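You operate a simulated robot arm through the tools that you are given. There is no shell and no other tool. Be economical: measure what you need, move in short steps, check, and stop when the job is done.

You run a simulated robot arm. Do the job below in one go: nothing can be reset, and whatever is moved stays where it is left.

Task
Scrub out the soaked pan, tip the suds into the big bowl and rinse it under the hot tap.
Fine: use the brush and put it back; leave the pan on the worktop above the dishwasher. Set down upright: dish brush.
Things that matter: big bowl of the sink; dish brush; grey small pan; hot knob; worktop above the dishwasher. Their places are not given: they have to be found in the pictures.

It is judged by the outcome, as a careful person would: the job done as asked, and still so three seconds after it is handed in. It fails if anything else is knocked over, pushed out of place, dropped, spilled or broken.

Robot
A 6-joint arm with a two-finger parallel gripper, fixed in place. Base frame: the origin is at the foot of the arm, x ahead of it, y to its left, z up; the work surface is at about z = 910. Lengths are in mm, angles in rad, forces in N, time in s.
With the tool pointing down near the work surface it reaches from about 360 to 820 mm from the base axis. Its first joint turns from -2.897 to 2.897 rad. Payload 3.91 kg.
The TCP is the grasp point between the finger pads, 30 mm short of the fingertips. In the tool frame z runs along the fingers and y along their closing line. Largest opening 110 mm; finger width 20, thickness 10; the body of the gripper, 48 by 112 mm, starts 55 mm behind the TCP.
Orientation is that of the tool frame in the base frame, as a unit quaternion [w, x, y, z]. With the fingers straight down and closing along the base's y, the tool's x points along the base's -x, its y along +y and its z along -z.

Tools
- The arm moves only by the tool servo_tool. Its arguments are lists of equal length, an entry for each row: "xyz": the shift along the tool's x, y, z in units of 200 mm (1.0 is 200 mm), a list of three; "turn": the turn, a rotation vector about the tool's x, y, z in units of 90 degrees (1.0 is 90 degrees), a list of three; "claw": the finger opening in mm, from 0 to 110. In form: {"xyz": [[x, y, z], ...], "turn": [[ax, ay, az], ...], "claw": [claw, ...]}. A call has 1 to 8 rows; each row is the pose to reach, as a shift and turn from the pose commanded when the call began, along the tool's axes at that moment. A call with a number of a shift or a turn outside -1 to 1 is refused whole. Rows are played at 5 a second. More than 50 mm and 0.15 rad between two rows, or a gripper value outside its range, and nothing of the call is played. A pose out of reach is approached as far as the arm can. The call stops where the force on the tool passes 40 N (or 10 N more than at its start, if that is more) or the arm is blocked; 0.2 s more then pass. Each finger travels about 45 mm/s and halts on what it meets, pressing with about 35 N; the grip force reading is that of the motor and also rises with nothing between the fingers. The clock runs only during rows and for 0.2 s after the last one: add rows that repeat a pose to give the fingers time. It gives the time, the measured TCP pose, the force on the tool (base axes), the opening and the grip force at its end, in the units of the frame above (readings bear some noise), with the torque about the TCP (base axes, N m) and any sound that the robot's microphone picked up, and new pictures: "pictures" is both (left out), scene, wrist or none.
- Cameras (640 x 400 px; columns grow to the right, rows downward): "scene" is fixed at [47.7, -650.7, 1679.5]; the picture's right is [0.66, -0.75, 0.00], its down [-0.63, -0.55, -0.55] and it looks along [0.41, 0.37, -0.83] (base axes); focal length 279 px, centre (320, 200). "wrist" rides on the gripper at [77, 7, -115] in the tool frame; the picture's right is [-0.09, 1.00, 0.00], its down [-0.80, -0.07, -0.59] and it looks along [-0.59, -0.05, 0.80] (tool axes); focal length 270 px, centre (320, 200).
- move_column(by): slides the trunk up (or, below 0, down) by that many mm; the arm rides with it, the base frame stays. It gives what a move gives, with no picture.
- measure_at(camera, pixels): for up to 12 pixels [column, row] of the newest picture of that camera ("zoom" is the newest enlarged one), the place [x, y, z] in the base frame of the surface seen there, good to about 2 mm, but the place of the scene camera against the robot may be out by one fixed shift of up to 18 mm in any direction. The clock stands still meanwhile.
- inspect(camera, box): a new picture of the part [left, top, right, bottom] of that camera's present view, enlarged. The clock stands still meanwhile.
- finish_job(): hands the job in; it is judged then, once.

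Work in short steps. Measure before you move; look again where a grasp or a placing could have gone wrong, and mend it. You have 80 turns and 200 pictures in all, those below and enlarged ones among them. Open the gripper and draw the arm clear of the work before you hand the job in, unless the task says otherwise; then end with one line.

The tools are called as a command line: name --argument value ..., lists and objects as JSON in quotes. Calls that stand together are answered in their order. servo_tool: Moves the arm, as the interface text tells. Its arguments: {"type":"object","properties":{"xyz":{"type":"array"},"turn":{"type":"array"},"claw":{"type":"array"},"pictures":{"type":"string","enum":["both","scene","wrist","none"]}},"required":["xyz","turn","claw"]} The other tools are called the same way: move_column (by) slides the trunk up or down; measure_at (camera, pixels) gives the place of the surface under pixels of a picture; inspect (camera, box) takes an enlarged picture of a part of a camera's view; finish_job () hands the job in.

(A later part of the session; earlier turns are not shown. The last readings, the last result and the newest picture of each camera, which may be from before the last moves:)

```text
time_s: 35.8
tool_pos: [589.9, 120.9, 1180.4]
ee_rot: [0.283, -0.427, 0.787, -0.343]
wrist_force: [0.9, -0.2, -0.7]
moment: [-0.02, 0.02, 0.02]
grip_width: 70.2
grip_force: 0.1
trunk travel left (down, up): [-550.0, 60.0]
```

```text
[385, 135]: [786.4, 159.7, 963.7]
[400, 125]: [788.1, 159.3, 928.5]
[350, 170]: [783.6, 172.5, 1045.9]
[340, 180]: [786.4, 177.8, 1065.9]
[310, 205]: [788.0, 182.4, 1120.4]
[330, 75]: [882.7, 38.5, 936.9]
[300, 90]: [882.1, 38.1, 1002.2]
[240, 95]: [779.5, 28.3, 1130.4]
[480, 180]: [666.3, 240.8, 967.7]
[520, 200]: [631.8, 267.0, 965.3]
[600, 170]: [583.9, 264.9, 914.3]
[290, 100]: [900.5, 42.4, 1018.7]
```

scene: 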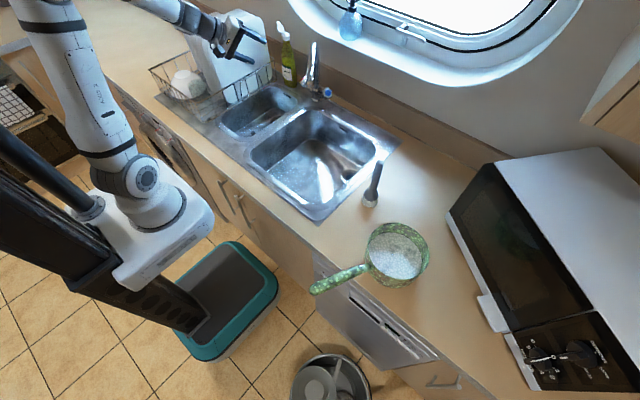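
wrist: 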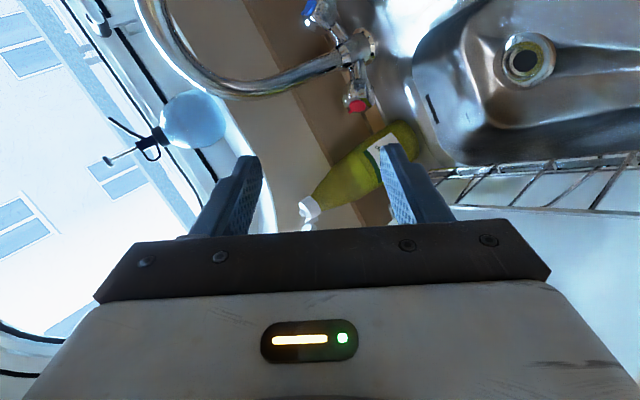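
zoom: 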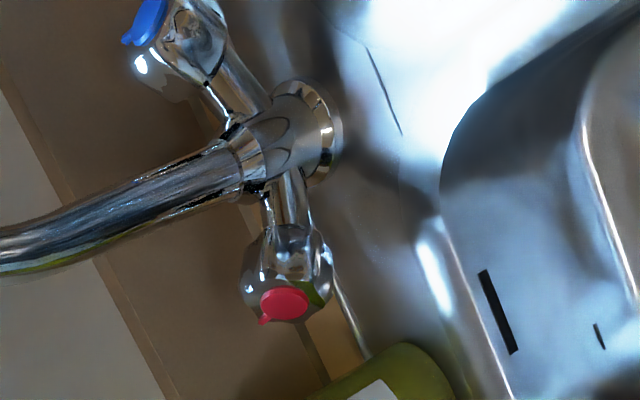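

The knob centre is at about (792,89,975), axis (-0.1,0.85,0.52), which matches my grip orientation. I'll align on the tool line and advance halfway first.

servo_tool --xyz '[[-0.06, 0.08, 0.1], [-0.12, 0.16, 0.25], [-0.187, 0.253, 0.42], [-0.187, 0.253, 0.6], [-0.187, 0.253, 0.78], [-0.187, 0.253, 0.83], [-0.187, 0.253, 0.83]]' --turn '[[0, 0, 0], [0, 0, 0], [0, 0, 0], [0, 0, 0], [0, 0, 0], [0, 0, 0], [0, 0, 0]]' --claw '[70, 70, 70, 70, 70, 70, 70]'

```text
time_s: 37.4
tool_pos: [705.8, 124.2, 1048.3]
ee_rot: [0.284, -0.426, 0.788, -0.343]
wrist_force: [-1.0, 0.7, -0.7]
moment: [0.02, 0.0, 0.01]
grip_width: 69.8
grip_force: 0.0
trunk travel left (down, up): [-550.0, 60.0]
```

scene: 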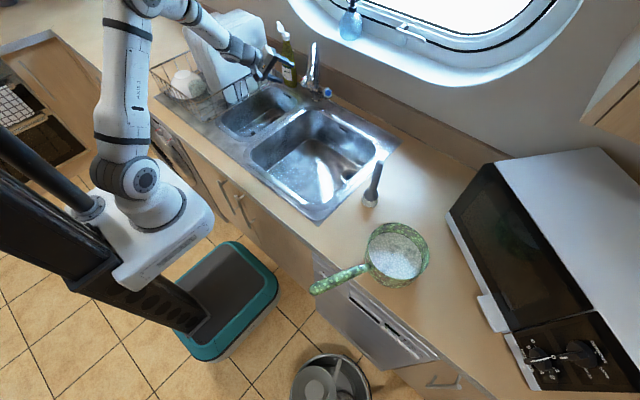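
wrist: 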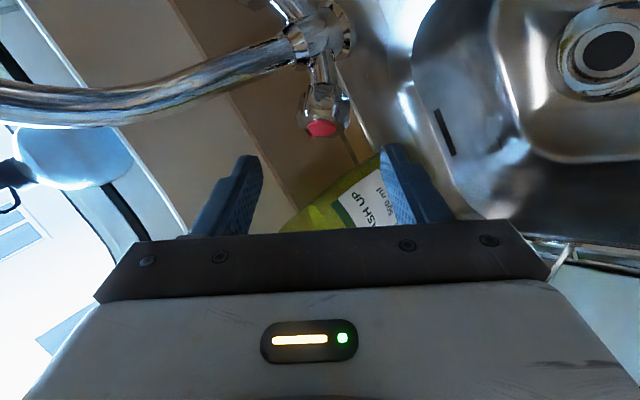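

The knob lies centred between the fingers in the picture. I advance along the tool for the remaining 112 mm.

servo_tool --xyz '[[0, 0.008, 0.15], [0, 0.008, 0.3], [0, 0.008, 0.42], [0, 0.008, 0.5], [0, 0.008, 0.56], [0, 0.008, 0.56]]' --turn '[[0, 0, 0], [0, 0, 0], [0, 0, 0], [0, 0, 0], [0, 0, 0], [0, 0, 0]]' --claw '[70, 70, 70, 70, 70, 70]'

inspect --camera "scene" --box '[240, 20, 360, 110]'

```text
time_s: 38.8
tool_pos: [789.5, 92.2, 978.3]
ee_rot: [0.283, -0.426, 0.788, -0.342]
wrist_force: [1.7, -0.9, 0.3]
moment: [0.01, -0.01, 0.03]
grip_width: 70.2
grip_force: 0.1
trunk travel left (down, up): [-550.0, 60.0]
```

scene: 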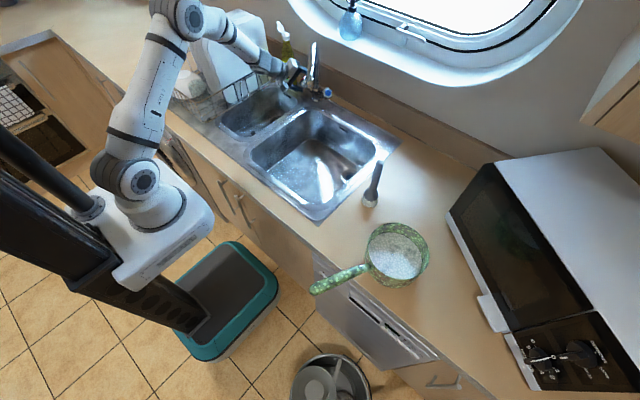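
wrist: 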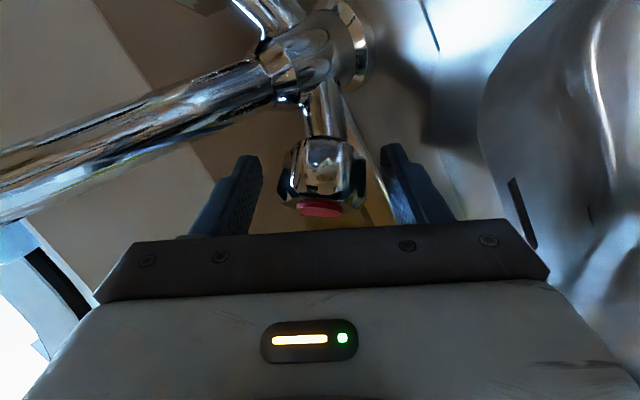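

```text
4.44 times, centred on (300, 65) of scene
```

zoom: 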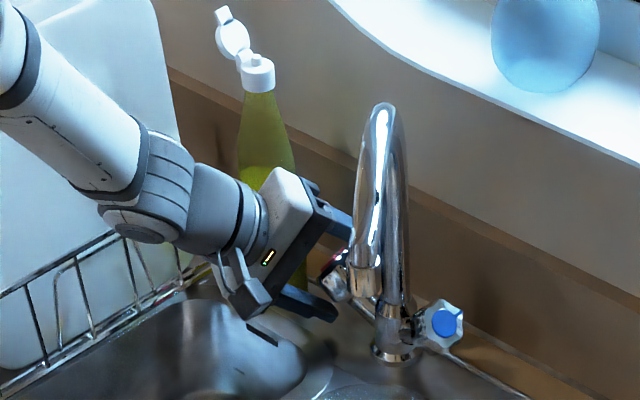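

The knob sits between the pads, so I close on it.

servo_tool --xyz '[[0, 0, 0], [0, 0, 0], [0, 0, 0], [0, 0, 0], [0, 0, 0]]' --turn '[[0, 0, 0], [0, 0, 0], [0, 0, 0], [0, 0, 0], [0, 0, 0]]' --claw '[55, 40, 20, 20, 20]' --pictures "wrist"

```text
time_s: 40.0
tool_pos: [787.1, 92.0, 978.0]
ee_rot: [0.283, -0.427, 0.788, -0.341]
wrist_force: [-8.1, 3.4, -7.6]
moment: [1.17, 0.78, -0.3]
grip_width: 49.4
grip_force: 45.1
trunk travel left (down, up): [-550.0, 60.0]
```

wrist: 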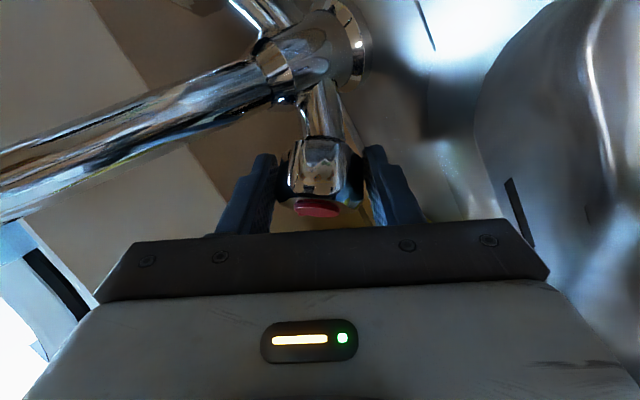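

The grip is firm on the knob at 49 mm. I'll turn about the knob axis by 30° counter-clockwise as seen from its face, watching torque and sound.

servo_tool --xyz '[[0, -0.002, 0], [0, -0.005, 0], [0, -0.007, 0], [0, -0.01, 0], [0, -0.012, 0], [0, -0.012, 0]]' --turn '[[-0.051, 0, -0.043], [-0.102, 0, -0.085], [-0.154, 0, -0.128], [-0.205, 0, -0.17], [-0.256, 0, -0.213], [-0.256, 0, -0.213]]' --claw '[20, 20, 20, 20, 20, 20]'

```text
time_s: 41.4
tool_pos: [790.2, 91.6, 980.1]
ee_rot: [0.133, -0.598, 0.759, -0.221]
wrist_force: [9.7, 2.8, 4.2]
moment: [0.32, 1.37, -1.39]
grip_width: 45.5
grip_force: 44.9
trunk travel left (down, up): [-550.0, 60.0]
```

scene: 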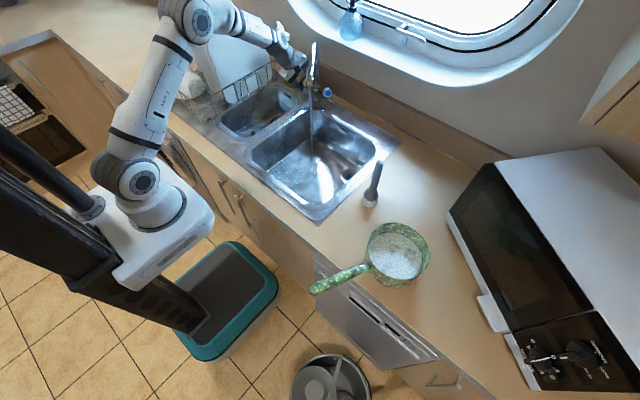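
wrist: 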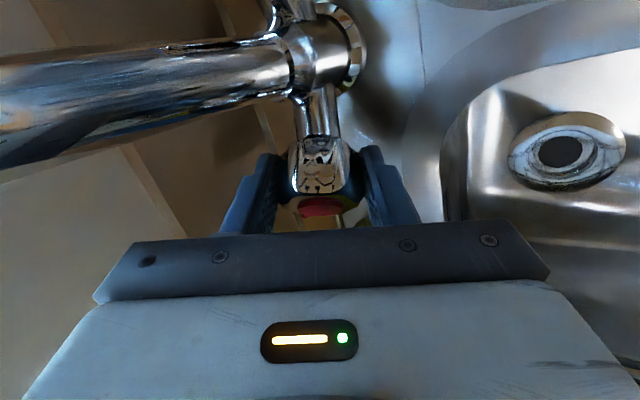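

Water is now running into the big bowl (stream at scene (312,120)). I'll look at the stream closely.

inspect --camera "scene" --box '[240, 40, 400, 190]'

measure_at --camera "scene" --pixels '[[312, 110], [312, 140], [312, 155], [308, 90]]'

```text
2.67 times, centred on (320, 115) of scene
```

zoom: 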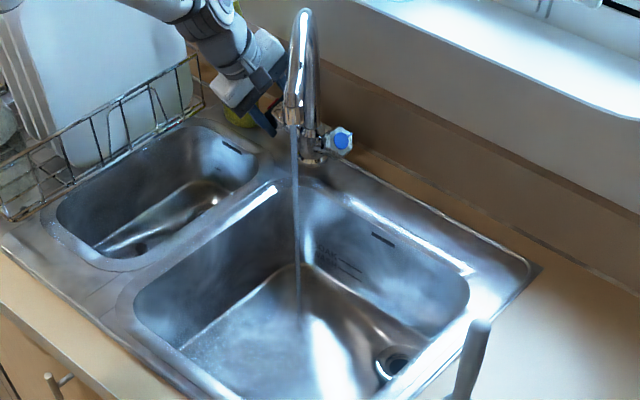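

```text
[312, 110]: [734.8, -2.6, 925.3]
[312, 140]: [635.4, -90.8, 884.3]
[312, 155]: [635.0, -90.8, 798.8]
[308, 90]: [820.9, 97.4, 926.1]
```

The stream is steady and falls in the big bowl near (637,-88). I release the knob and back straight out along the tool.

servo_tool --xyz '[[0, 0, 0], [0, 0, 0], [0, 0, 0], [0, 0, -0.1], [0, 0, -0.3], [0, 0, -0.5], [0, 0, -0.7], [0, 0, -0.8]]' --turn '[[0, 0, 0], [0, 0, 0], [0, 0, 0], [0, 0, 0], [0, 0, 0], [0, 0, 0], [0, 0, 0], [0, 0, 0]]' --claw '[55, 68, 70, 70, 70, 70, 70, 70]'

```text
time_s: 43.2
tool_pos: [713.8, 120.7, 1120.6]
ee_rot: [0.132, -0.599, 0.758, -0.22]
wrist_force: [0.7, -0.4, 0.2]
moment: [0.0, 0.0, -0.01]
grip_width: 70.0
grip_force: 0.1
trunk travel left (down, up): [-550.0, 60.0]
```

scene: 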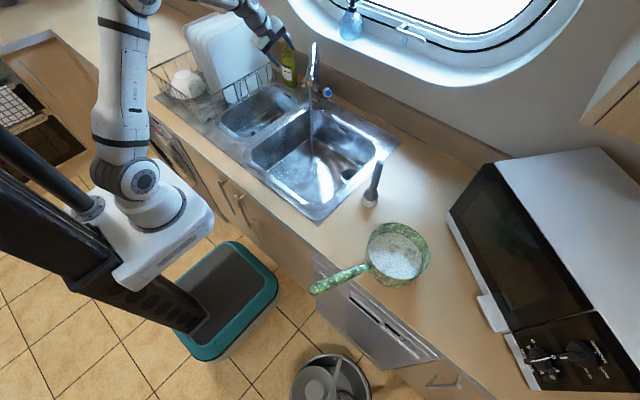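
wrist: 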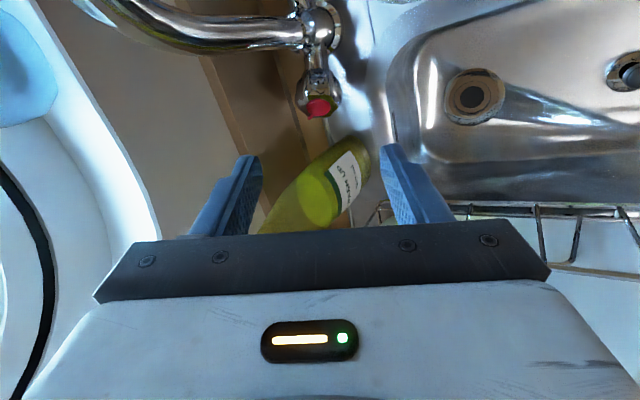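

Now I back away from the tap toward the robot and up, clear of the spout.

servo_tool --xyz '[[0.08, 0.136, -0.12], [0.168, 0.272, -0.24], [0.253, 0.409, -0.36], [0.337, 0.545, -0.481], [0.421, 0.681, -0.6], [0.505, 0.818, -0.722], [0.59, 0.954, -0.842]]' --turn '[[0, 0, 0], [0, 0, 0], [0, 0, 0], [0, 0, 0], [0, 0, 0], [0, 0, 0], [0, 0, 0]]' --claw '[70, 70, 70, 70, 70, 70, 70]' --pictures "none"

```text
time_s: 44.8
tool_pos: [445.0, 71.0, 1177.5]
ee_rot: [0.134, -0.598, 0.759, -0.221]
wrist_force: [-0.6, -0.5, -0.6]
moment: [0.04, -0.01, -0.02]
grip_width: 70.0
grip_force: 0.0
trunk travel left (down, up): [-550.0, 60.0]
```

Now I swing right toward the pan handle at z≈1177, in front of the sink.

servo_tool --xyz '[[0.196, 0.007, 0.01], [0.392, 0.014, 0.02], [0.588, 0.021, 0.03], [0.783, 0.03, 0.04], [0.979, 0.036, 0.05]]' --turn '[[0, 0, 0], [0, 0, 0], [0, 0, 0], [0, 0, 0], [0, 0, 0]]' --claw '[70, 70, 70, 70, 70]' --pictures "none"

servo_tool --xyz '[[0.196, 0.007, 0.01], [0.392, 0.014, 0.02], [0.588, 0.021, 0.03], [0.783, 0.03, 0.04], [0.979, 0.036, 0.05]]' --turn '[[0, 0, 0], [0, 0, 0], [0, 0, 0], [0, 0, 0], [0, 0, 0]]' --claw '[70, 70, 70, 70, 70]' --pictures "none"

servo_tool --xyz '[[0.15, 0.04, -0.02], [0.3, 0.1, -0.04], [0.45, 0.15, -0.07], [0.6, 0.2, -0.09], [0.75, 0.25, -0.12], [0.75, 0.25, -0.12], [0.75, 0.25, -0.12]]' --turn '[[0.088, 0.007, 0.014], [0.176, 0.014, 0.028], [0.263, 0.021, 0.042], [0.35, 0.029, 0.057], [0.437, 0.036, 0.07], [0.515, 0.042, 0.084], [0.515, 0.042, 0.084]]' --claw '[70, 70, 70, 70, 70, 70, 70]'

```text
time_s: 46.0
tool_pos: [396.1, -120.0, 1180.2]
ee_rot: [0.133, -0.599, 0.758, -0.221]
wrist_force: [-0.1, -0.4, -0.1]
moment: [-0.01, 0.0, 0.01]
grip_width: 70.1
grip_force: 0.0
trunk travel left (down, up): [-550.0, 60.0]
```

```text
time_s: 47.2
tool_pos: [343.9, -310.4, 1180.0]
ee_rot: [0.133, -0.599, 0.759, -0.22]
wrist_force: [-0.5, 0.2, -0.2]
moment: [0.03, 0.02, 0.02]
grip_width: 70.2
grip_force: 0.0
trunk travel left (down, up): [-550.0, 60.0]
```

```text
time_s: 48.8
tool_pos: [335.7, -426.5, 1417.0]
ee_rot: [0.328, -0.431, 0.705, -0.458]
wrist_force: [0.0, 0.1, -0.3]
moment: [0.02, 0.01, 0.03]
grip_width: 70.0
grip_force: 0.0
out of reach, approached as far as the arm can: row 2, 3, 4, 5, 6, 7
trunk travel left (down, up): [-550.0, 60.0]
```

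scene: 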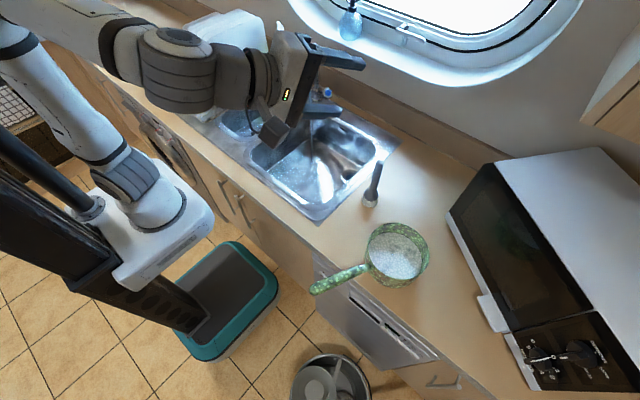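
wrist: 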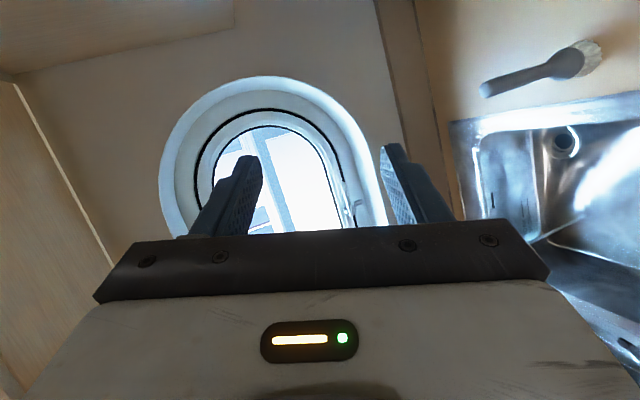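

That nearly horizontal pose near the base is out of reach, and the arm rose to z 1417. I'll use a steeper tool instead. First I move 160 mm outward along the tool to see where the command stands.

servo_tool --xyz '[[0, 0, 0.15], [0, 0, 0.35], [0, 0, 0.55], [0, 0, 0.8], [0, 0, 0.8]]' --turn '[[0, 0, 0], [0, 0, 0], [0, 0, 0], [0, 0, 0], [0, 0, 0]]' --claw '[70, 70, 70, 70, 70]' --pictures "scene"

```text
time_s: 50.0
tool_pos: [479.9, -483.8, 1368.2]
ee_rot: [0.328, -0.431, 0.707, -0.455]
wrist_force: [1.0, 0.0, -0.1]
moment: [0.03, 0.01, 0.01]
grip_width: 69.9
grip_force: 0.1
out of reach, approached as far as the arm can: row 2, 3, 4, 5
trunk travel left (down, up): [-550.0, 60.0]
```

scene: 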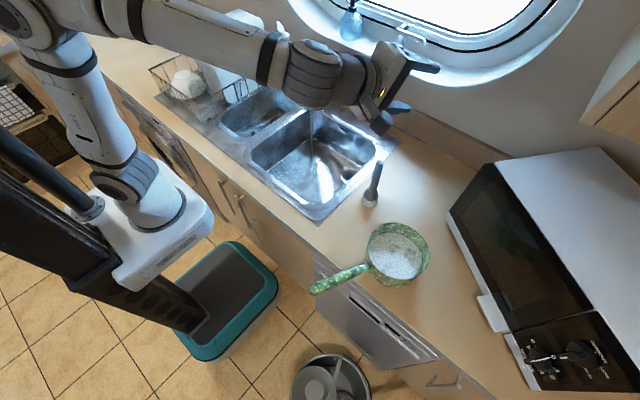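

The command is the actual pose, which is good. I rotate in place to a steep pose: fingers tilted 35° toward the pan in the handle's plane, closing across the handle.

servo_tool --xyz '[[0, 0, 0], [0, 0, 0], [0, 0, 0], [0, 0, 0], [0, 0, 0], [0, 0, 0]]' --turn '[[-0.026, 0.026, 0.083], [-0.052, 0.053, 0.166], [-0.078, 0.079, 0.249], [-0.104, 0.105, 0.332], [-0.13, 0.132, 0.415], [-0.143, 0.145, 0.457]]' --claw '[70, 70, 70, 70, 70, 70]' --pictures "none"

servo_tool --xyz '[[0, 0, 0], [0, 0, 0], [0, 0, 0], [0, 0, 0], [0, 0, 0], [0, 0, 0]]' --turn '[[-0.026, 0.026, 0.083], [-0.052, 0.053, 0.166], [-0.078, 0.079, 0.249], [-0.104, 0.105, 0.332], [-0.13, 0.132, 0.415], [-0.143, 0.145, 0.457]]' --claw '[70, 70, 70, 70, 70, 70]' --pictures "wrist"

```text
time_s: 51.4
tool_pos: [480.1, -484.9, 1368.3]
ee_rot: [0.338, -0.136, 0.889, -0.279]
wrist_force: [-0.1, 0.1, 0.7]
moment: [0.0, -0.02, -0.02]
grip_width: 70.1
grip_force: 0.2
trunk travel left (down, up): [-550.0, 60.0]
```

```text
time_s: 52.8
tool_pos: [480.0, -486.6, 1368.4]
ee_rot: [0.295, 0.179, 0.937, -0.057]
wrist_force: [-0.8, 0.2, -0.2]
moment: [0.04, 0.0, 0.01]
grip_width: 70.2
grip_force: 0.0
trunk travel left (down, up): [-550.0, 60.0]
```

wrist: 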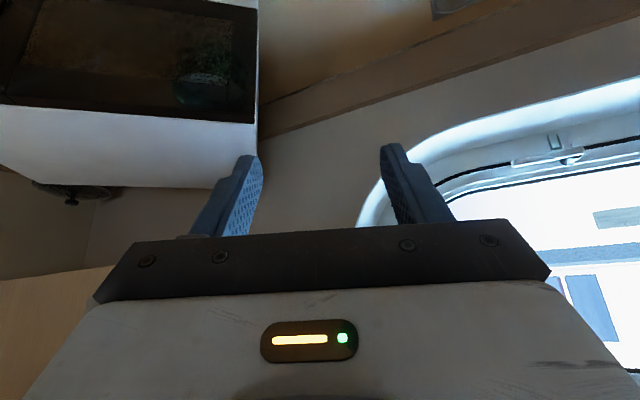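

The orientation is right. Now I descend in two calls to a stand-off 120 mm back from the grip point on the handle.

servo_tool --xyz '[[0.173, -0.071, 0.059], [0.346, -0.142, 0.118], [0.519, -0.212, 0.177], [0.692, -0.283, 0.236], [0.865, -0.354, 0.295]]' --turn '[[0, 0, 0], [0, 0, 0], [0, 0, 0], [0, 0, 0], [0, 0, 0]]' --claw '[70, 70, 70, 70, 70]' --pictures "none"

servo_tool --xyz '[[0.173, -0.071, 0.059], [0.346, -0.142, 0.118], [0.519, -0.212, 0.177], [0.692, -0.283, 0.236], [0.865, -0.354, 0.295], [0.865, -0.354, 0.295]]' --turn '[[0, 0, 0], [0, 0, 0], [0, 0, 0], [0, 0, 0], [0, 0, 0], [0, 0, 0]]' --claw '[70, 70, 70, 70, 70, 70]'

```text
time_s: 54.0
tool_pos: [352.7, -512.2, 1218.8]
ee_rot: [0.296, 0.18, 0.936, -0.058]
wrist_force: [-0.3, 0.4, -0.6]
moment: [0.02, -0.03, -0.01]
grip_width: 69.9
grip_force: 0.1
trunk travel left (down, up): [-550.0, 60.0]
```

```text
time_s: 55.4
tool_pos: [226.7, -540.8, 1073.3]
ee_rot: [0.296, 0.179, 0.937, -0.058]
wrist_force: [-0.1, 0.4, -0.2]
moment: [-0.02, 0.01, 0.01]
grip_width: 70.3
grip_force: 0.0
trunk travel left (down, up): [-550.0, 60.0]
```

scene: 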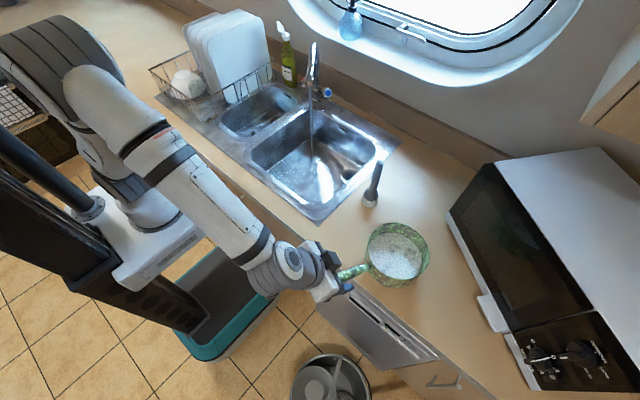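
wrist: 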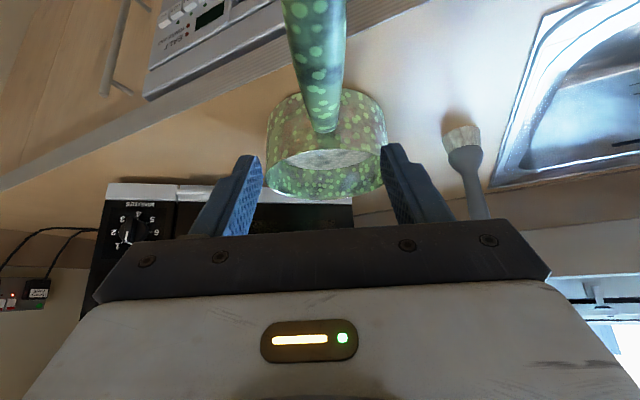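

The handle runs from wrist (315,10) to (325,130), well centred between the fingers. I'll measure it.

measure_at --camera "wrist" --pixels '[[316, 20], [319, 60], [321, 90], [323, 115], [325, 130], [300, 90], [342, 90], [306, 115], [340, 112], [290, 40], [344, 40], [325, 155]]'

```text
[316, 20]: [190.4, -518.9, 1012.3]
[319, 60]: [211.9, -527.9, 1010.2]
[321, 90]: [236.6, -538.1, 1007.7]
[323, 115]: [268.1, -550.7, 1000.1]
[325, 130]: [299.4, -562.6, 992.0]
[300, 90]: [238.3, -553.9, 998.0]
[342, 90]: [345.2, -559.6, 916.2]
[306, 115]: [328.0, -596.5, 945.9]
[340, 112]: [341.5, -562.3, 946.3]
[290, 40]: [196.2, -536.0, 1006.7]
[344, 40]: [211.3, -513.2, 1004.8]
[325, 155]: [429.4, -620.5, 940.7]
```

The handle's axis at the grip point is about (290,-560,981). I advance 116 mm with a 5.6 mm lateral correction.

servo_tool --xyz '[[0, 0.015, 0.15], [0, 0.028, 0.3], [0, 0.028, 0.42], [0, 0.028, 0.52], [0, 0.028, 0.58], [0, 0.028, 0.58]]' --turn '[[0, 0, 0], [0, 0, 0], [0, 0, 0], [0, 0, 0], [0, 0, 0], [0, 0, 0]]' --claw '[70, 70, 70, 70, 70, 70]'

```text
time_s: 56.8
tool_pos: [292.0, -556.6, 978.2]
ee_rot: [0.296, 0.179, 0.936, -0.057]
wrist_force: [0.3, 0.5, 0.1]
moment: [-0.01, 0.03, 0.0]
grip_width: 70.0
grip_force: 0.1
trunk travel left (down, up): [-550.0, 60.0]
```

scene: 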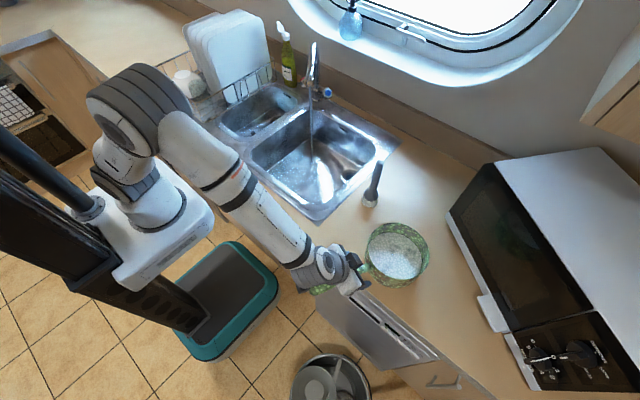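
wrist: 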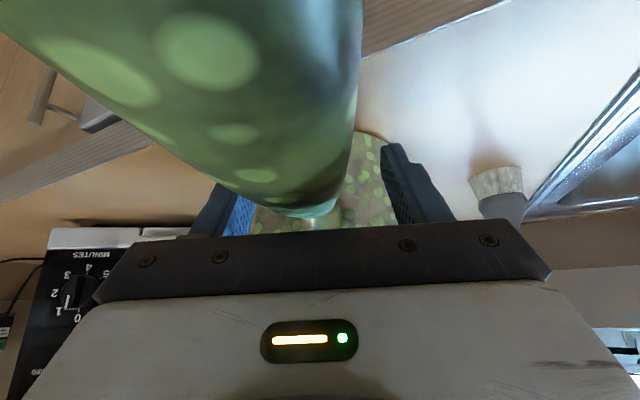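

The handle is slightly left of centre, so I shift 3 mm and close on it.

servo_tool --xyz '[[0, -0.018, 0], [0, -0.018, 0], [0, -0.018, 0], [0, -0.018, 0], [0, -0.018, 0], [0, -0.018, 0]]' --turn '[[0, 0, 0], [0, 0, 0], [0, 0, 0], [0, 0, 0], [0, 0, 0], [0, 0, 0]]' --claw '[55, 40, 20, 10, 10, 10]' --pictures "none"

servo_tool --xyz '[[0.029, 0, -0.041], [0.029, 0, -0.041], [0.029, 0, -0.041]]' --turn '[[0, 0, 0], [0, 0, 0], [0, 0, 0]]' --claw '[5, 5, 5]'

```text
time_s: 58.2
tool_pos: [290.3, -560.5, 978.1]
ee_rot: [0.297, 0.179, 0.936, -0.058]
wrist_force: [-0.7, -0.8, 0.1]
moment: [-0.01, 0.06, -0.02]
grip_width: 24.2
grip_force: 35.1
trunk travel left (down, up): [-550.0, 60.0]
```

```text
time_s: 59.0
tool_pos: [282.1, -558.8, 981.0]
ee_rot: [0.295, 0.179, 0.937, -0.058]
wrist_force: [-0.8, -0.5, -0.8]
moment: [0.29, 0.71, 0.01]
grip_width: 24.2
grip_force: 34.8
trunk travel left (down, up): [-550.0, 60.0]
```

scene: 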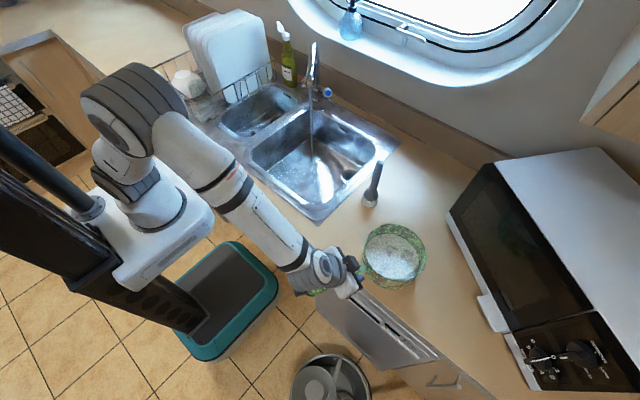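
wrist: 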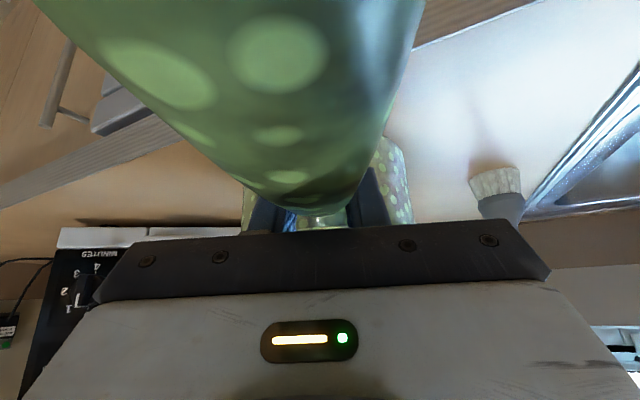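

I got the lift direction wrong, and the pan only slid about 8 mm back with no harm done. Now I lift straight up 15 mm and check for droop.

servo_tool --xyz '[[-0.02, 0, -0.03], [-0.043, 0, -0.0615], [-0.043, 0, -0.0615], [-0.043, 0, -0.0615]]' --turn '[[0, 0, 0], [0, 0, 0], [0, 0, 0], [0, 0, 0]]' --claw '[5, 5, 5, 5]'

inspect --camera "scene" --box '[310, 200, 450, 310]'

measure_at --camera "scene" --pixels '[[397, 224], [424, 240], [424, 262], [400, 283], [395, 255], [375, 240], [410, 255], [385, 235]]'

```text
time_s: 60.0
tool_pos: [283.2, -559.1, 997.1]
ee_rot: [0.295, 0.179, 0.937, -0.057]
wrist_force: [-0.1, 0.5, -9.6]
moment: [0.25, 0.48, 0.14]
grip_width: 24.1
grip_force: 35.2
trunk travel left (down, up): [-550.0, 60.0]
```

scene: 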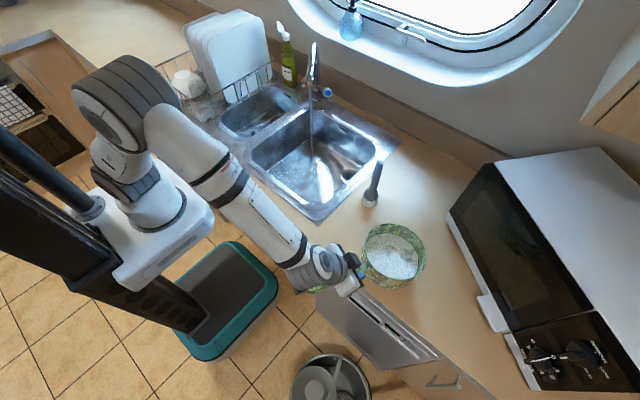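
wrist: 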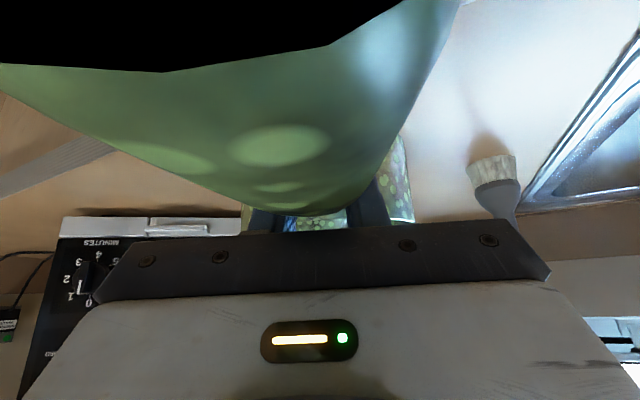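

```text
3.64 times, centred on (380, 255) of scene
```

zoom: 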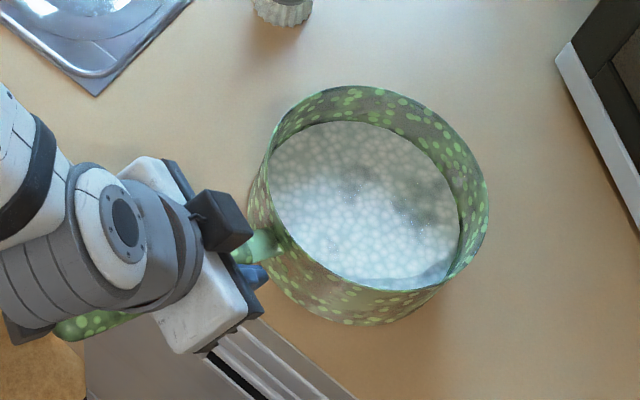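

```text
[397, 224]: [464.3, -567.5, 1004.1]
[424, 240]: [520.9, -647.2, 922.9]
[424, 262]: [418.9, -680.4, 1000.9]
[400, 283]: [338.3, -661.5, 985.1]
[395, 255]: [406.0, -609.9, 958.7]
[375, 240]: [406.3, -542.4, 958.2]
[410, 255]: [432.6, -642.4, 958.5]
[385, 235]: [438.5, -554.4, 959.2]
```

The handle slipped in the pads: the loaded pan is about 1.7 kg, too much torque for a handle grip. I set it back down and will grip the pan by its rim instead, where the lever is much shorter.

servo_tool --xyz '[[0.02, 0, 0.03], [0.044, 0, 0.063], [0.044, 0, 0.063], [0.044, 0, 0.063], [0.044, 0, 0.063], [0.044, 0, 0.063], [0.044, 0, 0.063]]' --turn '[[0, 0, 0], [0, 0, 0], [0, 0, 0], [0, 0, 0], [0, 0, 0], [0, 0, 0], [0, 0, 0]]' --claw '[5, 5, 5, 30, 50, 70, 70]' --pictures "none"

servo_tool --xyz '[[0, 0, -0.15], [0, 0, -0.35], [0, 0, -0.55], [0, 0, -0.75], [0, 0, -0.95]]' --turn '[[0, 0, 0], [0, 0, 0], [0, 0, 0], [0, 0, 0], [0, 0, 0]]' --claw '[70, 70, 70, 70, 70]'

```text
time_s: 61.6
tool_pos: [280.8, -557.5, 981.2]
ee_rot: [0.296, 0.179, 0.937, -0.057]
wrist_force: [0.3, -0.4, 0.2]
moment: [-0.02, 0.01, 0.0]
grip_width: 70.1
grip_force: 0.0
trunk travel left (down, up): [-550.0, 60.0]
```

```text
time_s: 62.8
tool_pos: [180.5, -515.8, 1137.6]
ee_rot: [0.295, 0.179, 0.937, -0.058]
wrist_force: [-0.8, 0.4, -0.2]
moment: [-0.01, -0.02, 0.0]
grip_width: 69.8
grip_force: 0.0
trunk travel left (down, up): [-550.0, 60.0]
```

scene: 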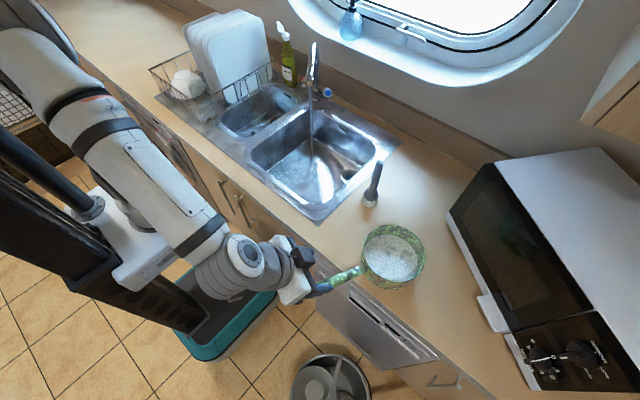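
wrist: 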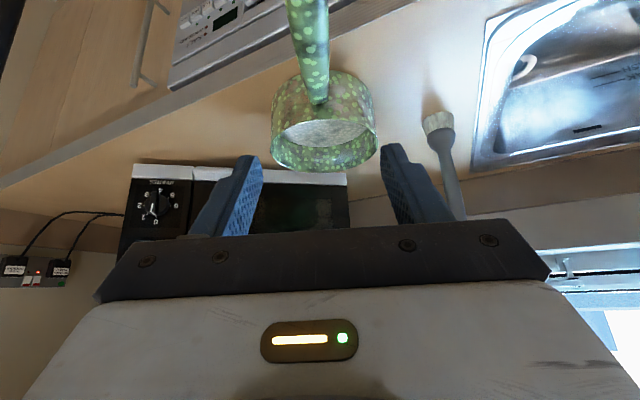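

The pan stands flat again, about 10 mm nearer the robot. I'll measure its rim anew.

inspect --camera "scene" --box '[310, 210, 450, 300]'

```text
4.44 times, centred on (380, 255) of scene
```

zoom: 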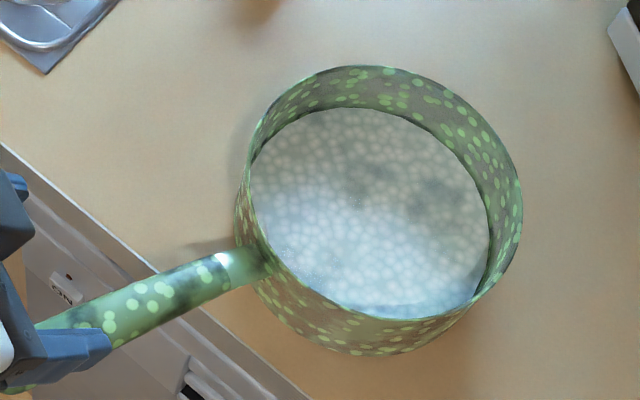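

measure_at --camera "zoom" --pixels '[[360, 68], [460, 100], [517, 180], [508, 258], [380, 317], [262, 240], [256, 130], [300, 290], [450, 305]]'

servo_tool --xyz '[[-0.15, 0, -0.05], [-0.3, 0, -0.1], [-0.45, 0, -0.1], [-0.6, 0, -0.1], [-0.75, 0, -0.1], [-0.8, 0, -0.1]]' --turn '[[0, 0.065, 0], [0, 0.13, 0], [0, 0.195, 0], [0, 0.26, 0], [0, 0.325, 0], [0, 0.39, 0]]' --claw '[70, 70, 70, 70, 70, 70]' --pictures "none"

```text
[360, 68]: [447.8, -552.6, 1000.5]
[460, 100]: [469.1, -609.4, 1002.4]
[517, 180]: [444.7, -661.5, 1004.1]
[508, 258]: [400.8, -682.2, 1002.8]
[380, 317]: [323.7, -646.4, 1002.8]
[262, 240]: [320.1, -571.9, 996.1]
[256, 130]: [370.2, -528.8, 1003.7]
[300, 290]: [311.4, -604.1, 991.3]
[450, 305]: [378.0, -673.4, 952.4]
```

```text
time_s: 64.2
tool_pos: [293.7, -561.9, 1244.3]
ee_rot: [-0.002, 0.188, 0.982, -0.002]
wrist_force: [-0.7, -0.1, 0.2]
moment: [0.0, -0.01, 0.01]
grip_width: 70.0
grip_force: 0.1
trunk travel left (down, up): [-550.0, 60.0]
```

The pan centre is now about (399.5,-602.5). I'll yaw the vertical tool so it closes radially at the rim point 215° around, (337,-646), clear of the handle, and look from above it.

servo_tool --xyz '[[-0.07, -0.063, 0.1], [-0.142, -0.126, 0.2], [-0.214, -0.19, 0.3], [-0.285, -0.251, 0.4], [-0.356, -0.314, 0.5], [-0.356, -0.314, 0.55]]' --turn '[[0, 0, 0.074], [0, 0, 0.148], [0, 0, 0.222], [0, 0, 0.296], [0, 0, 0.37], [0, 0, 0.37]]' --claw '[60, 50, 50, 50, 50, 50]'

```text
time_s: 65.6
tool_pos: [335.0, -645.9, 1134.7]
ee_rot: [-0.001, 0.463, 0.886, -0.001]
wrist_force: [-0.5, 0.7, 0.6]
moment: [0.0, 0.01, -0.02]
grip_width: 49.9
grip_force: 0.1
trunk travel left (down, up): [-550.0, 60.0]
```

scene: 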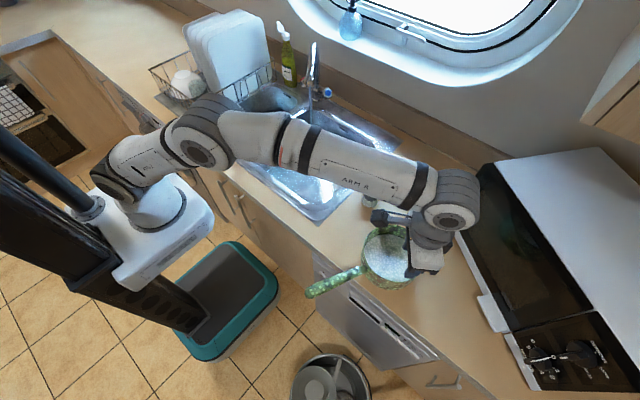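
wrist: 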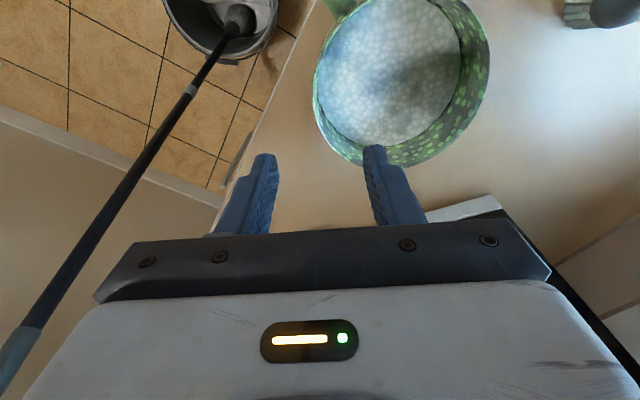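

I'll measure the rim from the wrist view to verify the circle.

measure_at --camera "wrist" --pixels '[[316, 95], [320, 120], [333, 145], [355, 162], [400, 162], [440, 145], [470, 110], [485, 60], [470, 20], [318, 65], [324, 108], [325, 40]]'

```text
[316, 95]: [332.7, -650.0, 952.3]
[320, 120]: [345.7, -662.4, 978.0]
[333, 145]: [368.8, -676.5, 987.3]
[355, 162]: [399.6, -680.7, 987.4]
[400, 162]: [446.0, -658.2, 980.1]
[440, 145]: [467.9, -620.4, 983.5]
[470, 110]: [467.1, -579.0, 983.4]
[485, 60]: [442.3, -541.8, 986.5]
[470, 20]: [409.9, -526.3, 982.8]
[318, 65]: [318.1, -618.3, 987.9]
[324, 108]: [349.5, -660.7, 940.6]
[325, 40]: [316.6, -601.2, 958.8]
```

The circle centre is (396.5,-603.5), so the wall point is within about 2 mm of my position. I correct that and lower with one finger inside and one outside the wall, down to TCP z≈962.

servo_tool --xyz '[[0, -0.011, 0.2], [0, -0.011, 0.4], [0, -0.011, 0.6], [0, -0.011, 0.75], [0, -0.011, 0.83], [0, -0.011, 0.863], [0, -0.011, 0.863]]' --turn '[[0, 0, 0], [0, 0, 0], [0, 0, 0], [0, 0, 0], [0, 0, 0], [0, 0, 0], [0, 0, 0]]' --claw '[50, 50, 50, 50, 50, 50, 50]'

```text
time_s: 67.2
tool_pos: [333.6, -647.6, 962.7]
ee_rot: [-0.001, 0.462, 0.887, -0.001]
wrist_force: [0.3, 0.2, 0.2]
moment: [0.01, 0.01, 0.0]
grip_width: 50.2
grip_force: 0.0
trunk travel left (down, up): [-550.0, 60.0]
```

scene: 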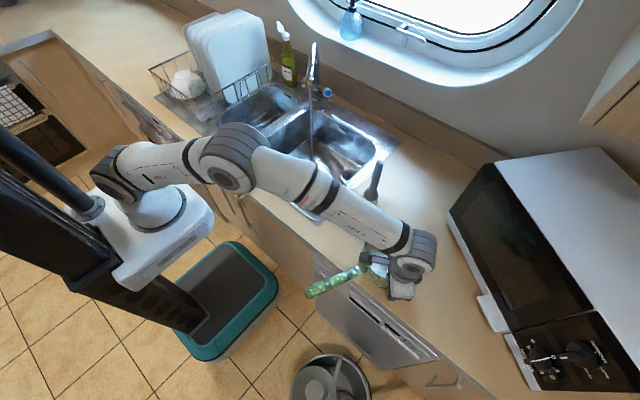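
wrist: 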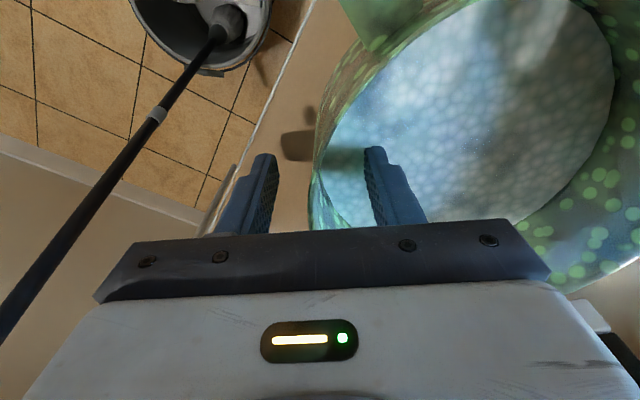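

The wall is between the fingers. I close and lift about 12 mm to test the grip.

servo_tool --xyz '[[0, 0, 0], [0, 0, 0], [0, 0, 0], [0, 0, 0], [0, 0, 0], [0, 0, 0]]' --turn '[[0, 0, 0], [0, 0, 0], [0, 0, 0], [0, 0, 0], [0, 0, 0], [0, 0, 0]]' --claw '[35, 20, 5, 0, 0, 0]' --pictures "none"

servo_tool --xyz '[[0, 0, -0.02], [0, 0, -0.04], [0, 0, -0.06], [0, 0, -0.06]]' --turn '[[0, 0, 0], [0, 0, 0], [0, 0, 0], [0, 0, 0]]' --claw '[0, 0, 0, 0]'

```text
time_s: 68.6
tool_pos: [332.5, -645.8, 962.7]
ee_rot: [0.0, 0.462, 0.887, -0.001]
wrist_force: [-1.9, 2.3, 7.9]
moment: [1.29, -1.61, 0.56]
grip_width: 7.0
grip_force: 34.9
trunk travel left (down, up): [-550.0, 60.0]
```

```text
time_s: 69.6
tool_pos: [332.8, -648.4, 972.8]
ee_rot: [-0.001, 0.461, 0.887, 0.0]
wrist_force: [0.2, 0.3, -11.8]
moment: [-0.6, 0.4, 0.0]
grip_width: 5.4
grip_force: 34.9
trunk travel left (down, up): [-550.0, 60.0]
```

scene: 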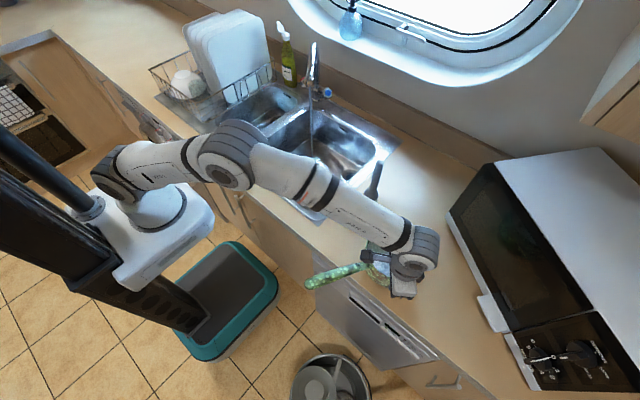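
wrist: 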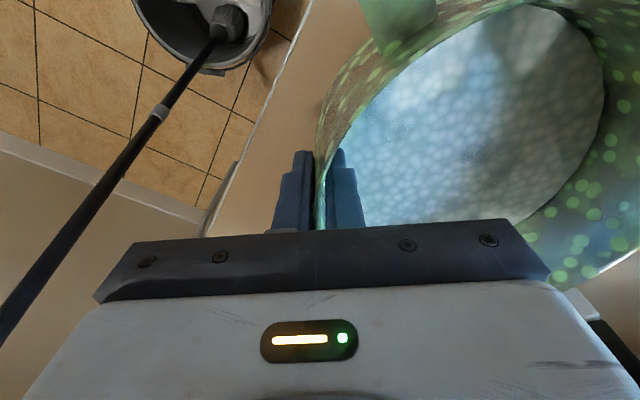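

The force reads 11.8 N with 0.72 N·m and it looks held. I lift further and check for droop.

servo_tool --xyz '[[0, 0, -0.1], [0, 0, -0.2], [0, 0, -0.3], [0, 0, -0.4], [0, 0, -0.4]]' --turn '[[0, 0, 0], [0, 0, 0], [0, 0, 0], [0, 0, 0], [0, 0, 0]]' --claw '[0, 0, 0, 0, 0]'

inspect --camera "scene" --box '[290, 190, 450, 310]'

```text
time_s: 70.8
tool_pos: [333.6, -648.4, 1052.6]
ee_rot: [0.0, 0.462, 0.887, 0.0]
wrist_force: [0.1, 0.0, -10.9]
moment: [-0.6, 0.41, -0.02]
grip_width: 5.8
grip_force: 34.6
trunk travel left (down, up): [-550.0, 60.0]
```

scene: 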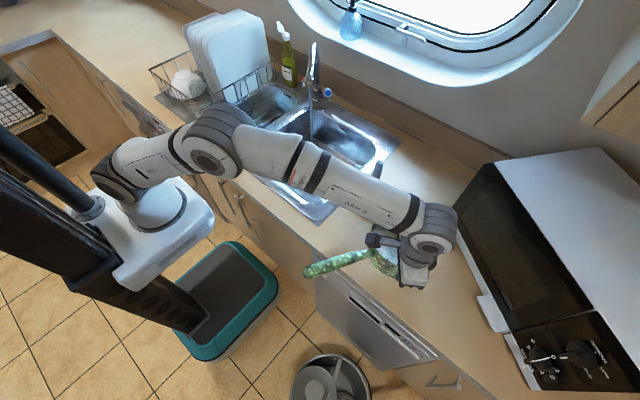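
wrist: 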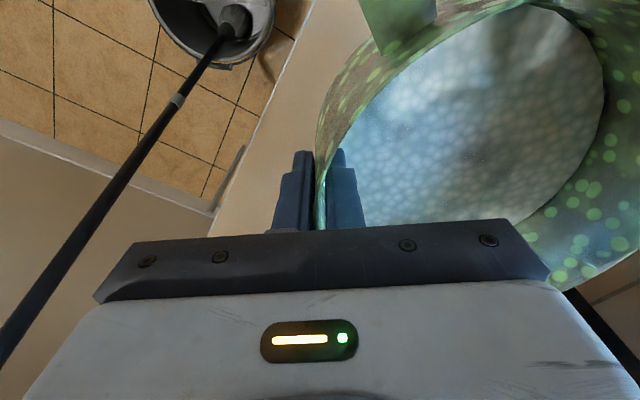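

```text
3.33 times, centred on (370, 250) of scene
```

zoom: 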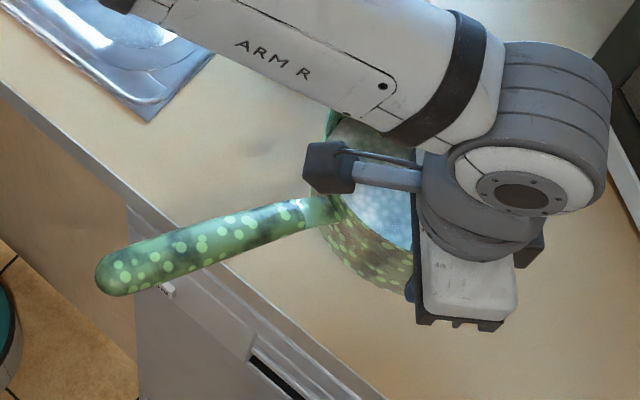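

The pan is held rigidly (11 N, steady torque). I carry it left along the counter front, keeping x low so it passes well clear of the brush at (526,-443).

servo_tool --xyz '[[0.08, 0.05, -0.06], [0.2, 0.12, -0.12], [0.33, 0.2, -0.18], [0.46, 0.285, -0.24], [0.59, 0.37, -0.3], [0.72, 0.45, -0.34], [0.807, 0.503, -0.35], [0.807, 0.503, -0.35]]' --turn '[[0, 0, 0], [0, 0, 0], [0, 0, 0], [0, 0, 0], [0, 0, 0], [0, 0, 0], [0, 0, 0], [0, 0, 0]]' --claw '[0, 0, 0, 0, 0, 0, 0, 0]' --pictures "scene"

```text
time_s: 72.6
tool_pos: [321.9, -457.0, 1123.9]
ee_rot: [0.0, 0.461, 0.887, -0.001]
wrist_force: [0.1, 0.0, -11.3]
moment: [-0.6, 0.4, 0.0]
grip_width: 5.4
grip_force: 35.2
trunk travel left (down, up): [-550.0, 60.0]
```

scene: 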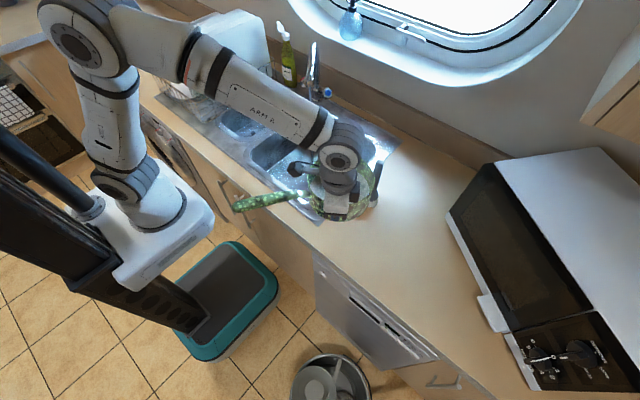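

The pan passed the brush safely. Next I move further left over the sink while yawing 55°, so that the pan centre lies on the +y side of the grip.

servo_tool --xyz '[[0.08, 0.08, -0.01], [0.18, 0.18, -0.02], [0.28, 0.29, -0.03], [0.38, 0.4, -0.04], [0.48, 0.51, -0.05], [0.58, 0.61, -0.065], [0.664, 0.707, -0.075], [0.664, 0.707, -0.075]]' --turn '[[0, 0, -0.087], [0, 0, -0.174], [0, 0, -0.261], [0, 0, -0.348], [0, 0, -0.435], [0, 0, -0.522], [0, 0, -0.611], [0, 0, -0.611]]' --claw '[0, 0, 0, 0, 0, 0, 0, 0]'

```text
time_s: 74.4
tool_pos: [363.8, -267.7, 1138.7]
ee_rot: [-0.001, 0.0, 1.0, -0.001]
wrist_force: [0.3, -1.3, -11.8]
moment: [-0.65, -0.26, 0.02]
grip_width: 5.8
grip_force: 35.2
trunk travel left (down, up): [-550.0, 60.0]
```

scene: 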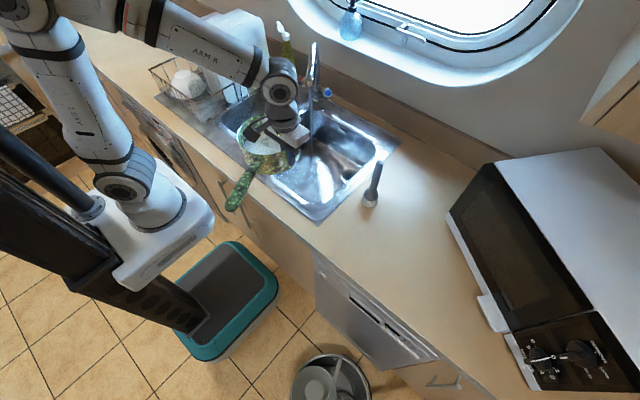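
wrist: 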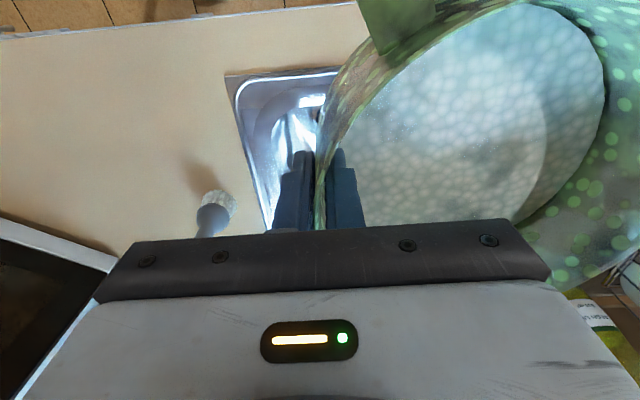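

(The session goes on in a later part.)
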